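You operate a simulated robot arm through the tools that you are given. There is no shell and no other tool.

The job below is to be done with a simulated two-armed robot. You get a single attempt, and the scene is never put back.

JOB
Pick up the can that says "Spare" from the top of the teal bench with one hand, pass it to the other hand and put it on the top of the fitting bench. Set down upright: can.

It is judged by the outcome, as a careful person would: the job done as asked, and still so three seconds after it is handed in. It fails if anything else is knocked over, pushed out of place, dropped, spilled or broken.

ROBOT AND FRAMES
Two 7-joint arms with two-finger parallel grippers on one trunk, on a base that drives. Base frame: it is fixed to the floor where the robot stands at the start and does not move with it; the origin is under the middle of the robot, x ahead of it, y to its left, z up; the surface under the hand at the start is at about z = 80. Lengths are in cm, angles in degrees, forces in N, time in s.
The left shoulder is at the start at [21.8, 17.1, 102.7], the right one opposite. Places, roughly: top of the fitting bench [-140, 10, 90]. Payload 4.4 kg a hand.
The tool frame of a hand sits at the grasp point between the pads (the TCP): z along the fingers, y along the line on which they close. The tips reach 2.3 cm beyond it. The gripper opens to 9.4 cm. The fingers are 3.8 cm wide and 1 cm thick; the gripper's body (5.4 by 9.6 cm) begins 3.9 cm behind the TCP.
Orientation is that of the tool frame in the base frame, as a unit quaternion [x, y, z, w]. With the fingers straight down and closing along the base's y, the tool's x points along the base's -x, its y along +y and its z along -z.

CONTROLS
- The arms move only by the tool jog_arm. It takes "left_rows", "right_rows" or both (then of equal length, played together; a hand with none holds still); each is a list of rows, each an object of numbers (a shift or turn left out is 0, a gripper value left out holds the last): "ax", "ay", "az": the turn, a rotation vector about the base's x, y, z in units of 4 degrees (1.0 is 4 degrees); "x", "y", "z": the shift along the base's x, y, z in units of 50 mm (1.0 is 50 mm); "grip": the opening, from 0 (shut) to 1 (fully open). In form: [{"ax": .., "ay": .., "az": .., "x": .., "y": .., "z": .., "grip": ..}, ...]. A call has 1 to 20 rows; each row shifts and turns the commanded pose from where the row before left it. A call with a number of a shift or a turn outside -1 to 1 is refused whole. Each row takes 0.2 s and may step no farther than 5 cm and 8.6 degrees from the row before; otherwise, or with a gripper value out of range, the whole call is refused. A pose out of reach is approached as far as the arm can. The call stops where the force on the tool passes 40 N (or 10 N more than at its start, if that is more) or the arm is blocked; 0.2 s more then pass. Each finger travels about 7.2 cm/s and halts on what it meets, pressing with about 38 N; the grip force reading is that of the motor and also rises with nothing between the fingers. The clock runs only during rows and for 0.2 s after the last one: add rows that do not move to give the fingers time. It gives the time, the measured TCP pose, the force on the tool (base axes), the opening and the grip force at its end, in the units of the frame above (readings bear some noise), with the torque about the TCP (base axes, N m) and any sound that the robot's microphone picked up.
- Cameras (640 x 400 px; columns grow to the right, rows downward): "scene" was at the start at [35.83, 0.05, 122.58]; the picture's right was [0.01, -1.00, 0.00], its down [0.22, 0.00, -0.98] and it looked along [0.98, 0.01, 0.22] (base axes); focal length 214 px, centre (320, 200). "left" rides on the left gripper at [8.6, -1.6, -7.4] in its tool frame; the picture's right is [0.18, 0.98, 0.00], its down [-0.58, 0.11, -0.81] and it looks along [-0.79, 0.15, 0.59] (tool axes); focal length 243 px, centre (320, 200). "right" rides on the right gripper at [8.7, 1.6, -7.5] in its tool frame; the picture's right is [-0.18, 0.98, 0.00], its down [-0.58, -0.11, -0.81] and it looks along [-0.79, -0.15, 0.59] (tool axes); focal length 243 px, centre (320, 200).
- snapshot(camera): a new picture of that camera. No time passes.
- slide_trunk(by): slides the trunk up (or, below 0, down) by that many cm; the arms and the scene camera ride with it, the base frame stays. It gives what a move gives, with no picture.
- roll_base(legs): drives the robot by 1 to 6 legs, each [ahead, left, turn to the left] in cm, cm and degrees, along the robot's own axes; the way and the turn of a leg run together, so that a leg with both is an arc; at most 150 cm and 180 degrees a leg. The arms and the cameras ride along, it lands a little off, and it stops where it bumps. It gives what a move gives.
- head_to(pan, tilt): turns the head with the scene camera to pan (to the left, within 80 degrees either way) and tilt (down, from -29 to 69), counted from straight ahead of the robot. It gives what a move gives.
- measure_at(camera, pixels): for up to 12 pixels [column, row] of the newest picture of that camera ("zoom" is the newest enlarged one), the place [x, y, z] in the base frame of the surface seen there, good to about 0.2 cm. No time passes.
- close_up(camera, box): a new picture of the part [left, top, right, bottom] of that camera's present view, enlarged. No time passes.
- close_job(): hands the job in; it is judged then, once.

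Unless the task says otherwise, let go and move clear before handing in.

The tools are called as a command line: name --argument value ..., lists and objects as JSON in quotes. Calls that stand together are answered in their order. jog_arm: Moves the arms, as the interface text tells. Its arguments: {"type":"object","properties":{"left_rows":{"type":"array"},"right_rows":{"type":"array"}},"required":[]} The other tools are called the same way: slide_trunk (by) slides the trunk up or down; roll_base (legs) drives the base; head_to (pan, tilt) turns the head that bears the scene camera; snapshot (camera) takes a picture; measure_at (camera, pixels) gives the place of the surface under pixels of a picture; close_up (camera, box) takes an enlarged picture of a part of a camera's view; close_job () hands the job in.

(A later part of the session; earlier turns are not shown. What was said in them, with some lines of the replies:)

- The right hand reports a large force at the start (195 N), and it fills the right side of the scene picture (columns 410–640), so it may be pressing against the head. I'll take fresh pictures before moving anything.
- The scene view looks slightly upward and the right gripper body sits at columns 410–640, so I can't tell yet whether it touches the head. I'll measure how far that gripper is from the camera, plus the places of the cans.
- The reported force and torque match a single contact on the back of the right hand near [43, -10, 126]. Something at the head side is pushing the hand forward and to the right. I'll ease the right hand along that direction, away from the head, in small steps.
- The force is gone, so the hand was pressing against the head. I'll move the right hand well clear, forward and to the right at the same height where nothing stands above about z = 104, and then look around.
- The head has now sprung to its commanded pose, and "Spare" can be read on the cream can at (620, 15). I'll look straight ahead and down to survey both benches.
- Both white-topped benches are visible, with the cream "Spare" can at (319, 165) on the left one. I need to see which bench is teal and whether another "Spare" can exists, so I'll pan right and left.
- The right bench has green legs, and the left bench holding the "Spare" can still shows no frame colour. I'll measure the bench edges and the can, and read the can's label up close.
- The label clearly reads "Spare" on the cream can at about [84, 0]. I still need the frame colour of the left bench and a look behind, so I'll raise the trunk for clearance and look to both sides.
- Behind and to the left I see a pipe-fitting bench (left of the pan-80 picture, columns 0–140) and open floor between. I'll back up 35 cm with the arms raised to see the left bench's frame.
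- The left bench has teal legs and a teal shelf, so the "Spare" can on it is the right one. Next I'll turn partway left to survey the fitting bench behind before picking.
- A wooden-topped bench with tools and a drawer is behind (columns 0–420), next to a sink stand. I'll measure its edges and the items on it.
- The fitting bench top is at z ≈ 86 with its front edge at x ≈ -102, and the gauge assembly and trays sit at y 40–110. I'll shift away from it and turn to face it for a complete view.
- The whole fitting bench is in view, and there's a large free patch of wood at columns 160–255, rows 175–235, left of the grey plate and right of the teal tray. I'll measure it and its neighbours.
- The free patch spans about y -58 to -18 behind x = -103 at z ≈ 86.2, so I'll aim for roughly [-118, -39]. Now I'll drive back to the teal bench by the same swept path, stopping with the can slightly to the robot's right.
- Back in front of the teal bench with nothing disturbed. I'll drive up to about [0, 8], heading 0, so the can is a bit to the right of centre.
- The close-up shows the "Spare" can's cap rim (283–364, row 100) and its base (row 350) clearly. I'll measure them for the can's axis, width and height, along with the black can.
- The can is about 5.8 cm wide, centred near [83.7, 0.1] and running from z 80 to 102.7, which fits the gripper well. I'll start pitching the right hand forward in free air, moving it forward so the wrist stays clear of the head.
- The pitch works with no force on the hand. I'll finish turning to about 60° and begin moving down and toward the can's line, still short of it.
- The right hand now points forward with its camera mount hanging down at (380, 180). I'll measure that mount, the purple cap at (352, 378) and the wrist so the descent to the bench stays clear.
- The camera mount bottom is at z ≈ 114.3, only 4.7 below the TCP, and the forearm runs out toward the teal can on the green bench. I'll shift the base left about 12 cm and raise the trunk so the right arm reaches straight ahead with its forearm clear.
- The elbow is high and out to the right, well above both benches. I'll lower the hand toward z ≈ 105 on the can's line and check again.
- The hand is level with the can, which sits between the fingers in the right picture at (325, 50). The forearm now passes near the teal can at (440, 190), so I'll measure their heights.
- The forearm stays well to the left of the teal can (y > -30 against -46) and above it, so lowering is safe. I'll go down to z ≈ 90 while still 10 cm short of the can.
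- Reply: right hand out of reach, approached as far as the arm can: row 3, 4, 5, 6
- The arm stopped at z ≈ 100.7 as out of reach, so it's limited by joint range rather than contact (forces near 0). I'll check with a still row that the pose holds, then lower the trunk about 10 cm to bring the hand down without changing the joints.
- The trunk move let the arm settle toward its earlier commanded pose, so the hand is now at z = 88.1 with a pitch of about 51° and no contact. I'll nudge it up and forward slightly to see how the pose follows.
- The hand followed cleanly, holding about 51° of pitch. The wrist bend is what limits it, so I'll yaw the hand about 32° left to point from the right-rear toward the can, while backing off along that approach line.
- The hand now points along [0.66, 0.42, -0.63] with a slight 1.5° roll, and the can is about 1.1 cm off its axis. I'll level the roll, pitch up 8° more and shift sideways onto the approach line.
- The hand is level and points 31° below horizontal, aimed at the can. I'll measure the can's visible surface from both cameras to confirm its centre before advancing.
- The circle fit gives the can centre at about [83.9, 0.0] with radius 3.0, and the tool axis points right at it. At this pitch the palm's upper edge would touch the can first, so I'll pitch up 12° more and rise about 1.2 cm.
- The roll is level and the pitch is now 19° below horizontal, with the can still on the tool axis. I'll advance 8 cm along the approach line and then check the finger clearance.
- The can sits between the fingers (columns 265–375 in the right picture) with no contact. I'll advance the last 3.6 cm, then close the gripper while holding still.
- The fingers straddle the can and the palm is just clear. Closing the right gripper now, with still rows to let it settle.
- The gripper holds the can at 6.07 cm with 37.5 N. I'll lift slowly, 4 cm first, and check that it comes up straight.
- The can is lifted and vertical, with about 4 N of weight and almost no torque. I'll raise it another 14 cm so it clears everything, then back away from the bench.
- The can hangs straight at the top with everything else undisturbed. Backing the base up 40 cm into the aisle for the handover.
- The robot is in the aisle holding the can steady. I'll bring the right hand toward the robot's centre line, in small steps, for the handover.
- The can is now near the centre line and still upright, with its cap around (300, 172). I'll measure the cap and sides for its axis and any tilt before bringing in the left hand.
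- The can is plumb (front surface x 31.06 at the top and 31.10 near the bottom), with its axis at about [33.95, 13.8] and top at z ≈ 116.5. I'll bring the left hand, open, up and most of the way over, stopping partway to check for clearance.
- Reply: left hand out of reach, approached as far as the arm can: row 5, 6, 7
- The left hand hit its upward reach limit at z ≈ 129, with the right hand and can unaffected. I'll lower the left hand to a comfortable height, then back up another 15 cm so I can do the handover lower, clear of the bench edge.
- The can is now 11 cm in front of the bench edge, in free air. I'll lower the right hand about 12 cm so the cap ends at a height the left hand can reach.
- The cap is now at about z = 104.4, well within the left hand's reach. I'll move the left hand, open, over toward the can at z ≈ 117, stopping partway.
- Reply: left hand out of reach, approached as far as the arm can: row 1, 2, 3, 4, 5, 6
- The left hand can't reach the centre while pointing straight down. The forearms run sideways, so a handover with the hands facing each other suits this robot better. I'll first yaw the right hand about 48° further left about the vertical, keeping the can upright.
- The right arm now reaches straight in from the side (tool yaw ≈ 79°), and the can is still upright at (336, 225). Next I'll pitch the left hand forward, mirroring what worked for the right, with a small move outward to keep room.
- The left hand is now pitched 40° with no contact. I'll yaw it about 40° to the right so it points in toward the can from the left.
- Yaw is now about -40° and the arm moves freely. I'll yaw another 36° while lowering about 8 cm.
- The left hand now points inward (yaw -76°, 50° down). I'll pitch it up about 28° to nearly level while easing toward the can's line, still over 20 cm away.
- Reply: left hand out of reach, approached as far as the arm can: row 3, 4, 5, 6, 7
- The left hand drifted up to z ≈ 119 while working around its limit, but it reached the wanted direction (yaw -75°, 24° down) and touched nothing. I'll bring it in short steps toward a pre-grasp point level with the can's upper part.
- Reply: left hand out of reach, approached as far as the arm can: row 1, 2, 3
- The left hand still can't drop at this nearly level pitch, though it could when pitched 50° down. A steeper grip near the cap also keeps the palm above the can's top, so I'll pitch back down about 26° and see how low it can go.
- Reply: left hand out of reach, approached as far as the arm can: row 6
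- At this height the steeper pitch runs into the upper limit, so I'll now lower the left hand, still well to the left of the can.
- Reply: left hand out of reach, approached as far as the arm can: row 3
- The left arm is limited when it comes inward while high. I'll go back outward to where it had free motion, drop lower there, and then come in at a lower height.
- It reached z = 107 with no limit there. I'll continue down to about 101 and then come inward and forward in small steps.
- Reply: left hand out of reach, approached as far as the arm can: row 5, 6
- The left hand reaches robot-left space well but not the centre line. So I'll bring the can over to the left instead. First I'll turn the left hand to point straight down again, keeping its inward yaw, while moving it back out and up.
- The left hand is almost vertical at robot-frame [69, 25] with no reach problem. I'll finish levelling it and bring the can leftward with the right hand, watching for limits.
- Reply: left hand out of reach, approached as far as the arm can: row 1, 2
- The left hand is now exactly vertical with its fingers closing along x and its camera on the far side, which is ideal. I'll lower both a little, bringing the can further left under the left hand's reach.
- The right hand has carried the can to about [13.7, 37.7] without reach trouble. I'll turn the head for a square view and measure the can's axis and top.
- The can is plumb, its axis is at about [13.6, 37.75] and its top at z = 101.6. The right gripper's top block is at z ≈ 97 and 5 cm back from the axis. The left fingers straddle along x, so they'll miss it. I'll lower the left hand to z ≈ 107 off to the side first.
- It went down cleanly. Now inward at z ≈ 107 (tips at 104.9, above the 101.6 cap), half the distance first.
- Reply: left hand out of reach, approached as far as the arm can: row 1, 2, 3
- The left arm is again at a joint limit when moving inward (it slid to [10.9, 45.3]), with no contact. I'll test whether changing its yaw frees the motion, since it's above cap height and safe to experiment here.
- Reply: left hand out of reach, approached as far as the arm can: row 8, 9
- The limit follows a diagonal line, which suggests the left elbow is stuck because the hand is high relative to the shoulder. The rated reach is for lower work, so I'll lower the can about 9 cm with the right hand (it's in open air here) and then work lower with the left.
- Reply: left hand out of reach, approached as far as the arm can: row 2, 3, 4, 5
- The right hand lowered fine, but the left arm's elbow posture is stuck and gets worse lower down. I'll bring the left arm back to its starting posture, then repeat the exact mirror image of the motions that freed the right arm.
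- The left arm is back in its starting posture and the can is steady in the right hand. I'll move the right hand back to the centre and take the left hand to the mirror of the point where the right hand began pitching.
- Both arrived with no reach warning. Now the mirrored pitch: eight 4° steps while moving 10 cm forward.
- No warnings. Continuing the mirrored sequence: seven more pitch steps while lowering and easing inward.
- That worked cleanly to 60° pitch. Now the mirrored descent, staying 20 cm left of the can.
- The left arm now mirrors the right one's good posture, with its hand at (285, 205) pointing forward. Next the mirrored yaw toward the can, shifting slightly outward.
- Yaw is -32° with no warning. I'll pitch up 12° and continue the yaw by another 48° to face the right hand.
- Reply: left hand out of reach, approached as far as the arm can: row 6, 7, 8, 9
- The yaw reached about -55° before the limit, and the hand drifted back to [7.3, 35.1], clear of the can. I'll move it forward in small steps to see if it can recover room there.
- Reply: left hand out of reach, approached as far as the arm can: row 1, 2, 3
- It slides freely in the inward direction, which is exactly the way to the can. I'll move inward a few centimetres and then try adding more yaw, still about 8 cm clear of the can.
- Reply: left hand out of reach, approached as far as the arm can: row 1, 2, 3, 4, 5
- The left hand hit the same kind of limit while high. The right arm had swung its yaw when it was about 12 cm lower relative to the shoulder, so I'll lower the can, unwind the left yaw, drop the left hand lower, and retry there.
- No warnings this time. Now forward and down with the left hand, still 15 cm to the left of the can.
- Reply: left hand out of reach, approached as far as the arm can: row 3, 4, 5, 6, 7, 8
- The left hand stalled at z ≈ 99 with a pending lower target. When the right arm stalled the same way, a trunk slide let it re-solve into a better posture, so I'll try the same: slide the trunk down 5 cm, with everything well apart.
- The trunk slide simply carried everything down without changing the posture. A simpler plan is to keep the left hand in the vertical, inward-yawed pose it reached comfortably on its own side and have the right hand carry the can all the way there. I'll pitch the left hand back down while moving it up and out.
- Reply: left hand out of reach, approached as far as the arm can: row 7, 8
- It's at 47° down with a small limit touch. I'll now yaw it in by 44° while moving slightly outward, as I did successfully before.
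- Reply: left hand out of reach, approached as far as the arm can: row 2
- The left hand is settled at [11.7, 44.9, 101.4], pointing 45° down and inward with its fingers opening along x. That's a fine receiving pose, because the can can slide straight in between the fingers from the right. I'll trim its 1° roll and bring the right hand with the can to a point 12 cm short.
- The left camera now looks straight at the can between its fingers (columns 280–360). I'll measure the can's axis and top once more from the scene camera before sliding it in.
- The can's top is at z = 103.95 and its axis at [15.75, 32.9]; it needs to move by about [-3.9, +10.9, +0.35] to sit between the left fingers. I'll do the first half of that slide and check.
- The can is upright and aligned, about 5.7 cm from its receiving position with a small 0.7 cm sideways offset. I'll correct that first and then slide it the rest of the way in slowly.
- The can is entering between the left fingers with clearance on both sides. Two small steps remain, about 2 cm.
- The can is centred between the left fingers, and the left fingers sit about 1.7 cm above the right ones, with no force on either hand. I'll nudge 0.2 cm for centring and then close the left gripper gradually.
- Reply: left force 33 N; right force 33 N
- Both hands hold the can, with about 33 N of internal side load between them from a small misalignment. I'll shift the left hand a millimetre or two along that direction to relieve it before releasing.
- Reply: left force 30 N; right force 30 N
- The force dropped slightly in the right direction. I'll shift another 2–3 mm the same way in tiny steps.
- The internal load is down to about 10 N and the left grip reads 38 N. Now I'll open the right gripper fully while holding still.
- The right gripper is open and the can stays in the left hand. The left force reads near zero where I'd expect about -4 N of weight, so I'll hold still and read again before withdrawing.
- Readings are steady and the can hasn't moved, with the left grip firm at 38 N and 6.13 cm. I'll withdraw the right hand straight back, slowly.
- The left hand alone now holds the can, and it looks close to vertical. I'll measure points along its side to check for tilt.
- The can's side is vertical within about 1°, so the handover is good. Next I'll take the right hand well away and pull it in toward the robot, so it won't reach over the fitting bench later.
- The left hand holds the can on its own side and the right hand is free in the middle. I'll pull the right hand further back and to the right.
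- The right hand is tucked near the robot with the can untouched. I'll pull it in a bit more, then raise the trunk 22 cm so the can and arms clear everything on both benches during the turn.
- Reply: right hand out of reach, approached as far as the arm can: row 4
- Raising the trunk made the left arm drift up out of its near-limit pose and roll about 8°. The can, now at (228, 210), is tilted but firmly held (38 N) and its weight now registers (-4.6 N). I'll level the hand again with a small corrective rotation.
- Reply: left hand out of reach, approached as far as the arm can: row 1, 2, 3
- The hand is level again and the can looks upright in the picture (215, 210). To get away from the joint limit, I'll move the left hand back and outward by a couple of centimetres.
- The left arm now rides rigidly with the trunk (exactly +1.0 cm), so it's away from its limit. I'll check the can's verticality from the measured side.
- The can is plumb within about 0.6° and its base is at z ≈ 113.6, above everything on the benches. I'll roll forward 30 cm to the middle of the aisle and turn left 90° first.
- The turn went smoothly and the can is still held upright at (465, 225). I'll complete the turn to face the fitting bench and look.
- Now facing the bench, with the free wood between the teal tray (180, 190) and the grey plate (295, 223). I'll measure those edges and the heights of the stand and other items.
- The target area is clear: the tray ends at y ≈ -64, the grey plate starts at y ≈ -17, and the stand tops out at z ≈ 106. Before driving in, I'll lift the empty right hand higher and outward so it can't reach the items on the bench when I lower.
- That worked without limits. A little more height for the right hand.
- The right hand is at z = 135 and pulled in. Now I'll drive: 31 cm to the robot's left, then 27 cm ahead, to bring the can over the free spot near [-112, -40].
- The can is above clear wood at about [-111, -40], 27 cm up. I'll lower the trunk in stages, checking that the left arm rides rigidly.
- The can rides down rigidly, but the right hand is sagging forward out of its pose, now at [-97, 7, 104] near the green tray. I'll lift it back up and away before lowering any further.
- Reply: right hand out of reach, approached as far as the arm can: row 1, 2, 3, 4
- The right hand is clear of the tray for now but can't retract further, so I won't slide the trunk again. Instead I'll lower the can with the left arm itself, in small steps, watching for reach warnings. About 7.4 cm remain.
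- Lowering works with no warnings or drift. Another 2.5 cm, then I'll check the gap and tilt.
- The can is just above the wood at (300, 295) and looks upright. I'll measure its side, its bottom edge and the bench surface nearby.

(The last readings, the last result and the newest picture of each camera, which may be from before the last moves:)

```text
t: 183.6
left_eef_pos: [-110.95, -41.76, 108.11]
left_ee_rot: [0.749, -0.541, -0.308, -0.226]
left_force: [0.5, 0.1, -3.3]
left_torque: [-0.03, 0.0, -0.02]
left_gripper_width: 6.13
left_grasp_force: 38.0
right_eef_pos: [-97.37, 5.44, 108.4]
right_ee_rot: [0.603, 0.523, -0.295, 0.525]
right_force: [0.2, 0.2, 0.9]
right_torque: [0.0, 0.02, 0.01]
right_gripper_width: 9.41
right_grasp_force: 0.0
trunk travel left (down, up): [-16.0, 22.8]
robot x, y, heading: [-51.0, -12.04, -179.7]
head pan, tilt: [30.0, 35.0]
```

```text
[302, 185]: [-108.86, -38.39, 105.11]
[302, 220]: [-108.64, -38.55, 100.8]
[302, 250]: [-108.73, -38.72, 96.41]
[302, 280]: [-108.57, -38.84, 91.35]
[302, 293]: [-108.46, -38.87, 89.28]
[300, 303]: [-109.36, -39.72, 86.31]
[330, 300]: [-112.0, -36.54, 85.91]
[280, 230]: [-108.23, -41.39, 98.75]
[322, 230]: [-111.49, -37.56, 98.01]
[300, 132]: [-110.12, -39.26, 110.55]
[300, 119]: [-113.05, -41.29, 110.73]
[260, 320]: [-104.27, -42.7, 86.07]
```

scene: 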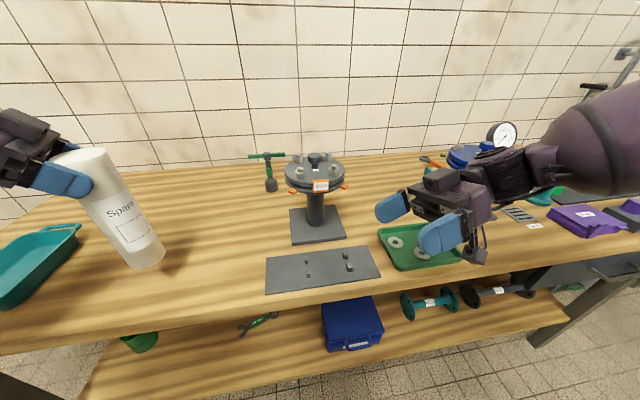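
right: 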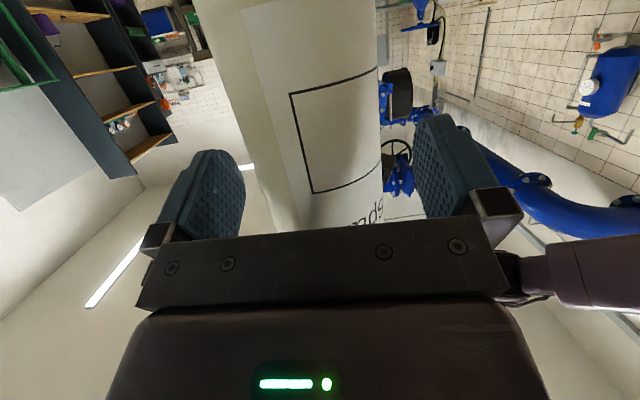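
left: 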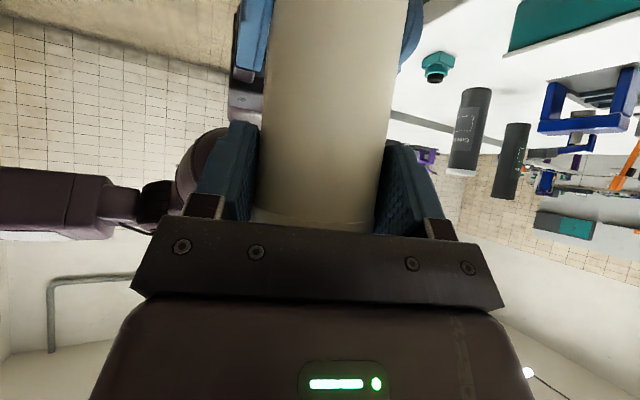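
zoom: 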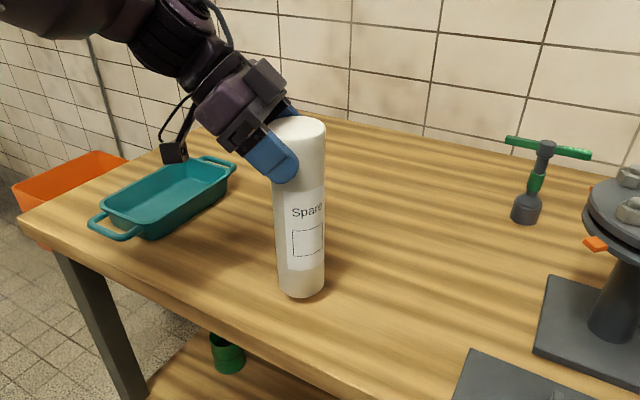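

The base is about 1.8 cm above the wood (top at 110.65) with roughly 1° of tilt, which will settle flat. I'll lower 1.4 cm, then continue in millimetre steps watching the force.

jog_arm --left_rows '[{"z": -0.1}, {"z": -0.1}, {"z": -0.08}]'

jog_arm --left_rows '[{"z": -0.03}, {"z": -0.03}]'

```text
t: 184.4
left_eef_pos: [-110.85, -41.77, 106.54]
left_ee_rot: [0.75, -0.54, -0.309, -0.226]
left_force: [-0.2, -0.5, -3.6]
left_torque: [-0.01, 0.0, 0.01]
left_gripper_width: 6.13
left_grasp_force: 38.1
right_eef_pos: [-97.4, 5.5, 108.44]
right_ee_rot: [0.602, 0.523, -0.295, 0.525]
right_force: [0.2, -0.5, -0.2]
right_torque: [-0.02, 0.0, -0.03]
right_gripper_width: 9.41
right_grasp_force: 0.1
trunk travel left (down, up): [-16.0, 22.8]
robot x, y, heading: [-50.54, -12.2, -179.6]
head pan, tilt: [30.0, 35.0]
```

```text
t: 185.0
left_eef_pos: [-110.96, -41.7, 106.35]
left_ee_rot: [0.749, -0.54, -0.309, -0.226]
left_force: [0.4, 0.2, -3.0]
left_torque: [-0.01, 0.0, -0.01]
left_gripper_width: 6.1
left_grasp_force: 38.1
right_eef_pos: [-97.47, 5.47, 108.45]
right_ee_rot: [0.602, 0.524, -0.295, 0.526]
right_force: [0.1, 0.6, -0.8]
right_torque: [-0.02, -0.01, -0.04]
right_gripper_width: 9.39
right_grasp_force: 0.1
trunk travel left (down, up): [-16.0, 22.8]
robot x, y, heading: [-50.92, -11.86, -179.6]
head pan, tilt: [30.0, 35.0]
```

Still carrying the full weight, so there's no contact yet. Continuing down in 1–2 mm steps.

jog_arm --left_rows '[{"z": -0.03}, {}]'

jog_arm --left_rows '[{"z": -0.03}, {}]'

```text
t: 185.6
left_eef_pos: [-110.91, -41.67, 106.14]
left_ee_rot: [0.75, -0.54, -0.309, -0.225]
left_force: [-0.3, 0.0, -3.0]
left_torque: [-0.04, 0.01, 0.01]
left_gripper_width: 6.12
left_grasp_force: 38.1
right_eef_pos: [-97.38, 5.54, 108.4]
right_ee_rot: [0.604, 0.523, -0.296, 0.524]
right_force: [0.5, 0.0, 0.2]
right_torque: [-0.02, -0.02, 0.01]
right_gripper_width: 9.39
right_grasp_force: 0.1
trunk travel left (down, up): [-16.0, 22.8]
robot x, y, heading: [-50.95, -12.52, -179.8]
head pan, tilt: [30.0, 35.0]
```

```text
t: 186.2
left_eef_pos: [-110.94, -41.76, 106.03]
left_ee_rot: [0.749, -0.541, -0.309, -0.227]
left_force: [-0.1, 0.4, -3.8]
left_torque: [-0.01, -0.01, -0.01]
left_gripper_width: 6.12
left_grasp_force: 37.7
right_eef_pos: [-97.42, 5.53, 108.37]
right_ee_rot: [0.603, 0.523, -0.296, 0.525]
right_force: [0.5, -0.5, -0.2]
right_torque: [-0.01, 0.04, -0.02]
right_gripper_width: 9.36
right_grasp_force: 0.0
trunk travel left (down, up): [-16.0, 22.8]
robot x, y, heading: [-51.51, -12.33, -179.6]
head pan, tilt: [30.0, 35.0]
```

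jog_arm --left_rows '[{"z": -0.02}, {}]'

jog_arm --left_rows '[{"z": -0.02}, {}]'

close_up --camera "scene" --box '[260, 160, 380, 260]'

```text
t: 186.8
left_eef_pos: [-110.77, -41.72, 106.03]
left_ee_rot: [0.75, -0.54, -0.309, -0.225]
left_force: [-0.2, 0.6, -1.3]
left_torque: [-0.02, 0.13, -0.01]
left_gripper_width: 6.16
left_grasp_force: 38.1
right_eef_pos: [-97.37, 5.52, 108.35]
right_ee_rot: [0.603, 0.523, -0.295, 0.525]
right_force: [0.4, -0.2, -1.1]
right_torque: [-0.03, -0.02, -0.01]
right_gripper_width: 9.39
right_grasp_force: 0.1
trunk travel left (down, up): [-16.0, 22.8]
robot x, y, heading: [-50.71, -12.06, -179.6]
head pan, tilt: [30.0, 35.0]
```

```text
t: 187.4
left_eef_pos: [-110.85, -41.68, 106.01]
left_ee_rot: [0.749, -0.541, -0.309, -0.225]
left_force: [0.3, -3.2, 7.8]
left_torque: [-0.86, 0.05, 0.03]
left_gripper_width: 6.16
left_grasp_force: 37.7
right_eef_pos: [-97.32, 5.44, 108.48]
right_ee_rot: [0.603, 0.523, -0.296, 0.524]
right_force: [-0.1, 0.4, 0.1]
right_torque: [0.01, 0.0, 0.01]
right_gripper_width: 9.41
right_grasp_force: 0.0
trunk travel left (down, up): [-16.0, 22.8]
robot x, y, heading: [-51.2, -12.38, -179.8]
head pan, tilt: [30.0, 35.0]
```

```text
4.00 times, centred on (320, 210) of scene
```

zoom: 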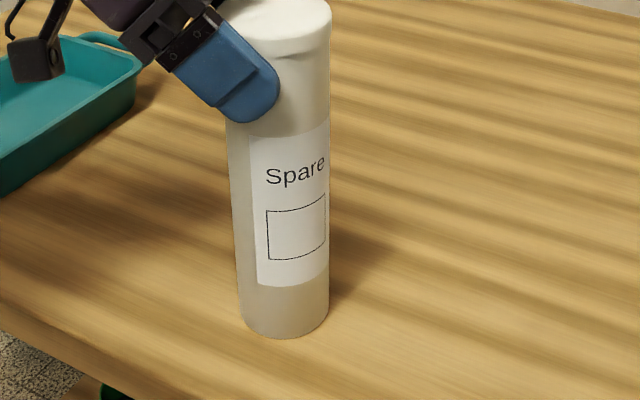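

The force changed from -3.5 to +7.8 N, so the can is now standing on the wood. I'll open the left gripper a little first, let the can settle, and then open fully.

jog_arm --left_rows '[{"grip": 0.69}, {"grip": 0.72}, {}, {}]'

close_up --camera "scene" --box '[240, 130, 400, 260]'

```text
t: 188.4
left_eef_pos: [-110.76, -41.81, 105.87]
left_ee_rot: [0.749, -0.541, -0.309, -0.226]
left_force: [0.2, -0.3, 0.1]
left_torque: [0.01, -0.01, -0.01]
left_gripper_width: 6.79
left_grasp_force: 0.0
right_eef_pos: [-97.39, 5.45, 108.34]
right_ee_rot: [0.603, 0.523, -0.296, 0.525]
right_force: [0.3, -0.3, 0.1]
right_torque: [0.0, 0.02, -0.01]
right_gripper_width: 9.4
right_grasp_force: 0.0
trunk travel left (down, up): [-16.0, 22.8]
robot x, y, heading: [-51.15, -12.71, -179.6]
head pan, tilt: [30.0, 35.0]
```

```text
3.08 times, centred on (320, 195) of scene
```

zoom: 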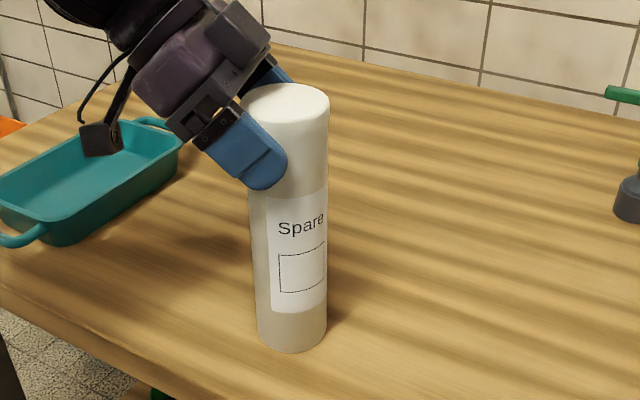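

The can stands free with the fingers slightly apart and zero force. I'll open fully and withdraw the left hand back along its own pointing direction, up and to the left.

jog_arm --left_rows '[{"grip": 0.85}, {"grip": 1}, {}, {"x": 0.04, "y": -0.13, "z": 0.14}, {"x": 0.065, "y": -0.2, "z": 0.212}, {"x": 0.065, "y": -0.2, "z": 0.212}, {"x": 0.065, "y": -0.2, "z": 0.212}]'

snapshot --camera "scene"

```text
t: 190.0
left_eef_pos: [-109.69, -45.42, 109.57]
left_ee_rot: [0.75, -0.54, -0.309, -0.226]
left_force: [0.1, 0.4, -0.5]
left_torque: [-0.01, 0.01, -0.01]
left_gripper_width: 9.4
left_grasp_force: 0.1
right_eef_pos: [-97.28, 5.47, 108.44]
right_ee_rot: [0.603, 0.523, -0.295, 0.525]
right_force: [-0.3, 0.5, -0.2]
right_torque: [0.02, 0.0, 0.01]
right_gripper_width: 9.41
right_grasp_force: 0.0
trunk travel left (down, up): [-16.0, 22.8]
robot x, y, heading: [-51.2, -12.32, -179.8]
head pan, tilt: [30.0, 35.0]
```

```text
taken
```

scene: 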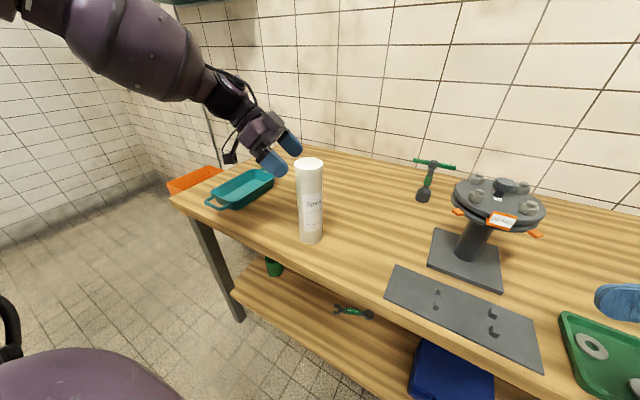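

The can stands upright on its own at (310, 200). I'll keep retreating the left hand another 8 cm.

jog_arm --left_rows '[{"x": 0.065, "y": -0.2, "z": 0.212}, {"x": 0.065, "y": -0.2, "z": 0.212}, {"x": 0.065, "y": -0.2, "z": 0.212}, {"x": 0.1, "y": -0.1, "z": 0.212}, {"x": 0.1, "z": 0.212}]'

close_up --camera "scene" --box '[220, 120, 400, 270]'

```text
t: 191.2
left_eef_pos: [-107.68, -48.96, 114.93]
left_ee_rot: [0.75, -0.54, -0.309, -0.226]
left_force: [0.3, -0.3, 1.1]
left_torque: [-0.02, 0.02, 0.0]
left_gripper_width: 9.4
left_grasp_force: 0.0
right_eef_pos: [-97.33, 5.46, 108.42]
right_ee_rot: [0.604, 0.523, -0.295, 0.524]
right_force: [-0.6, 0.6, 0.6]
right_torque: [0.01, -0.01, 0.0]
right_gripper_width: 9.42
right_grasp_force: 0.1
trunk travel left (down, up): [-16.0, 22.8]
robot x, y, heading: [-50.96, -12.47, -179.8]
head pan, tilt: [30.0, 35.0]
```

```text
2.67 times, centred on (310, 195) of scene
```

zoom: 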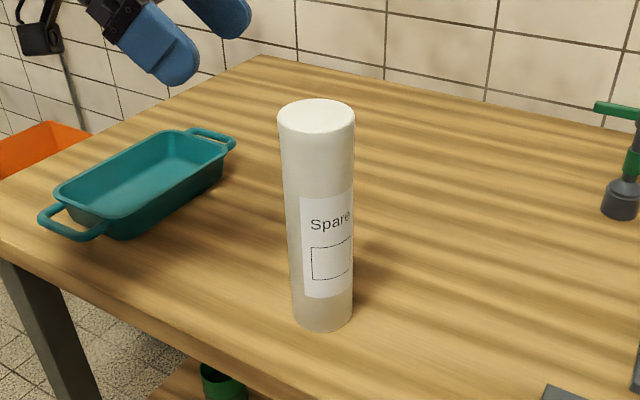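

The "Spare" can is standing upright on the fitting bench and the left hand is clear of it. I'll back the robot 30 cm away from the bench, which takes both hands out over the aisle, and then do a final check.

roll_base --legs '[[-30, 0, 0]]'

head_to --pan 10 --tilt 35

snapshot --camera "scene"

```text
t: 193.2
left_eef_pos: [-77.9, -48.94, 114.95]
left_ee_rot: [0.75, -0.54, -0.309, -0.226]
left_force: [0.5, -0.4, 1.1]
left_torque: [-0.03, 0.02, 0.01]
left_gripper_width: 9.39
left_grasp_force: 0.0
right_eef_pos: [-67.34, 5.66, 108.4]
right_ee_rot: [0.604, 0.523, -0.295, 0.524]
right_force: [0.2, 0.7, -0.8]
right_torque: [0.02, 0.0, 0.01]
right_gripper_width: 9.38
right_grasp_force: 0.1
trunk travel left (down, up): [-16.0, 22.8]
robot x, y, heading: [-21.31, -12.35, -179.6]
head pan, tilt: [30.0, 35.0]
```

```text
t: 194.1
left_eef_pos: [-78.0, -48.89, 114.95]
left_ee_rot: [0.749, -0.54, -0.308, -0.226]
left_force: [-0.5, 0.6, 0.8]
left_torque: [-0.04, 0.0, -0.02]
left_gripper_width: 9.4
left_grasp_force: 0.1
right_eef_pos: [-67.45, 5.56, 108.4]
right_ee_rot: [0.602, 0.524, -0.296, 0.525]
right_force: [-0.1, -0.1, 0.6]
right_torque: [0.01, -0.01, 0.02]
right_gripper_width: 9.38
right_grasp_force: 0.0
trunk travel left (down, up): [-16.0, 22.8]
robot x, y, heading: [-20.93, -12.07, -180.0]
head pan, tilt: [10.0, 35.0]
```

```text
taken
```

scene: 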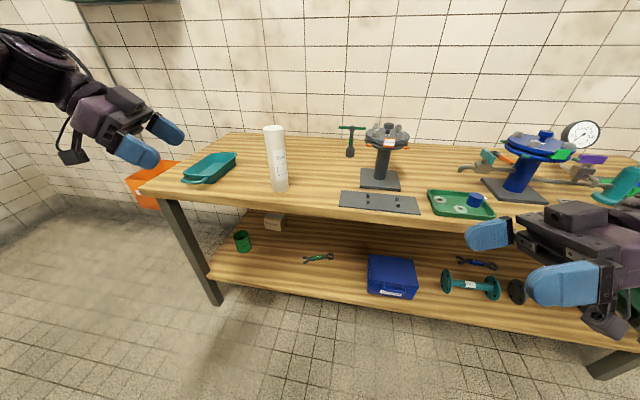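

Both hands are out over the aisle, everything else on the bench is where it was, and the can stands at (277, 160). One last measurement to confirm it's upright on the wood.

measure_at --camera "scene" --pixels '[[275, 129], [276, 145], [278, 165], [280, 185], [280, 194], [235, 163], [343, 200], [379, 172]]'

close_up --camera "scene" --box '[160, 100, 400, 250]'

```text
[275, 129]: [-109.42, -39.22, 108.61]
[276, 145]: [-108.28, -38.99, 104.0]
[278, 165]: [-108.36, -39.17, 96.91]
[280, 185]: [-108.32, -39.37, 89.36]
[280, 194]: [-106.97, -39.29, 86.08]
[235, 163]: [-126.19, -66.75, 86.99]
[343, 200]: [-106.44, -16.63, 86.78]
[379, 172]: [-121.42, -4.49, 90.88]
```

```text
2.67 times, centred on (280, 175) of scene
```

zoom: 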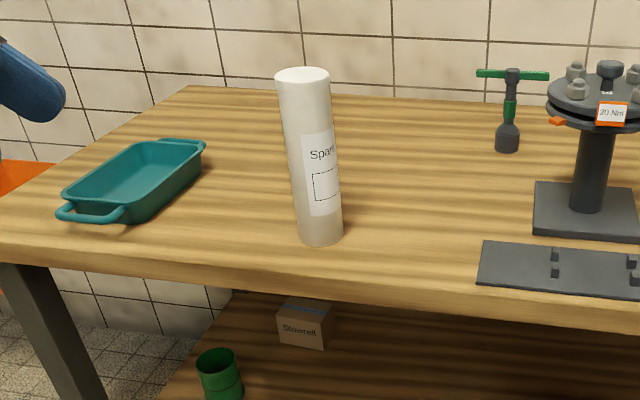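

The can's front face keeps x ≈ -108.3 from z = 104 down to 89, so it's vertical, and its top at 108.6 matches a base flat on the z ≈ 86 wood. The tray, plate and stand are where they were and both hands are clear, so I'm handing the job in.

close_job

```text
The job is handed in.
```

The "Spare" can is standing upright on the fitting bench, at about [-111, -40], on clear wood between the teal tray and the grey plate. I've handed the job in; no verdict has come back yet.

- **Pick-up:** the right hand took it from the teal bench. I checked the label and the teal frame before touching it.
- **Handover:** the right hand passed it to the left in the aisle, well clear of both benches. Both hands held it before the right let go.
- **Set-down:** the left hand lowered it until the weight came off the hand, then opened and withdrew. Afterwards the can's side was vertical and its base flat on the wood.

**Tilt:** while I was raising the trunk, the left arm shifted and tilted the can by about 8°. The grip held, and I levelled the can again before driving to the fitting bench.

**Start:** the right hand was already pressing hard against the robot's head when I took over. I moved it off first.

In the last picture both hands were clear of the fitting bench, and everything else on it was still in place. I last looked at the teal and green benches just before turning away with the can; nothing there had moved or been knocked over.
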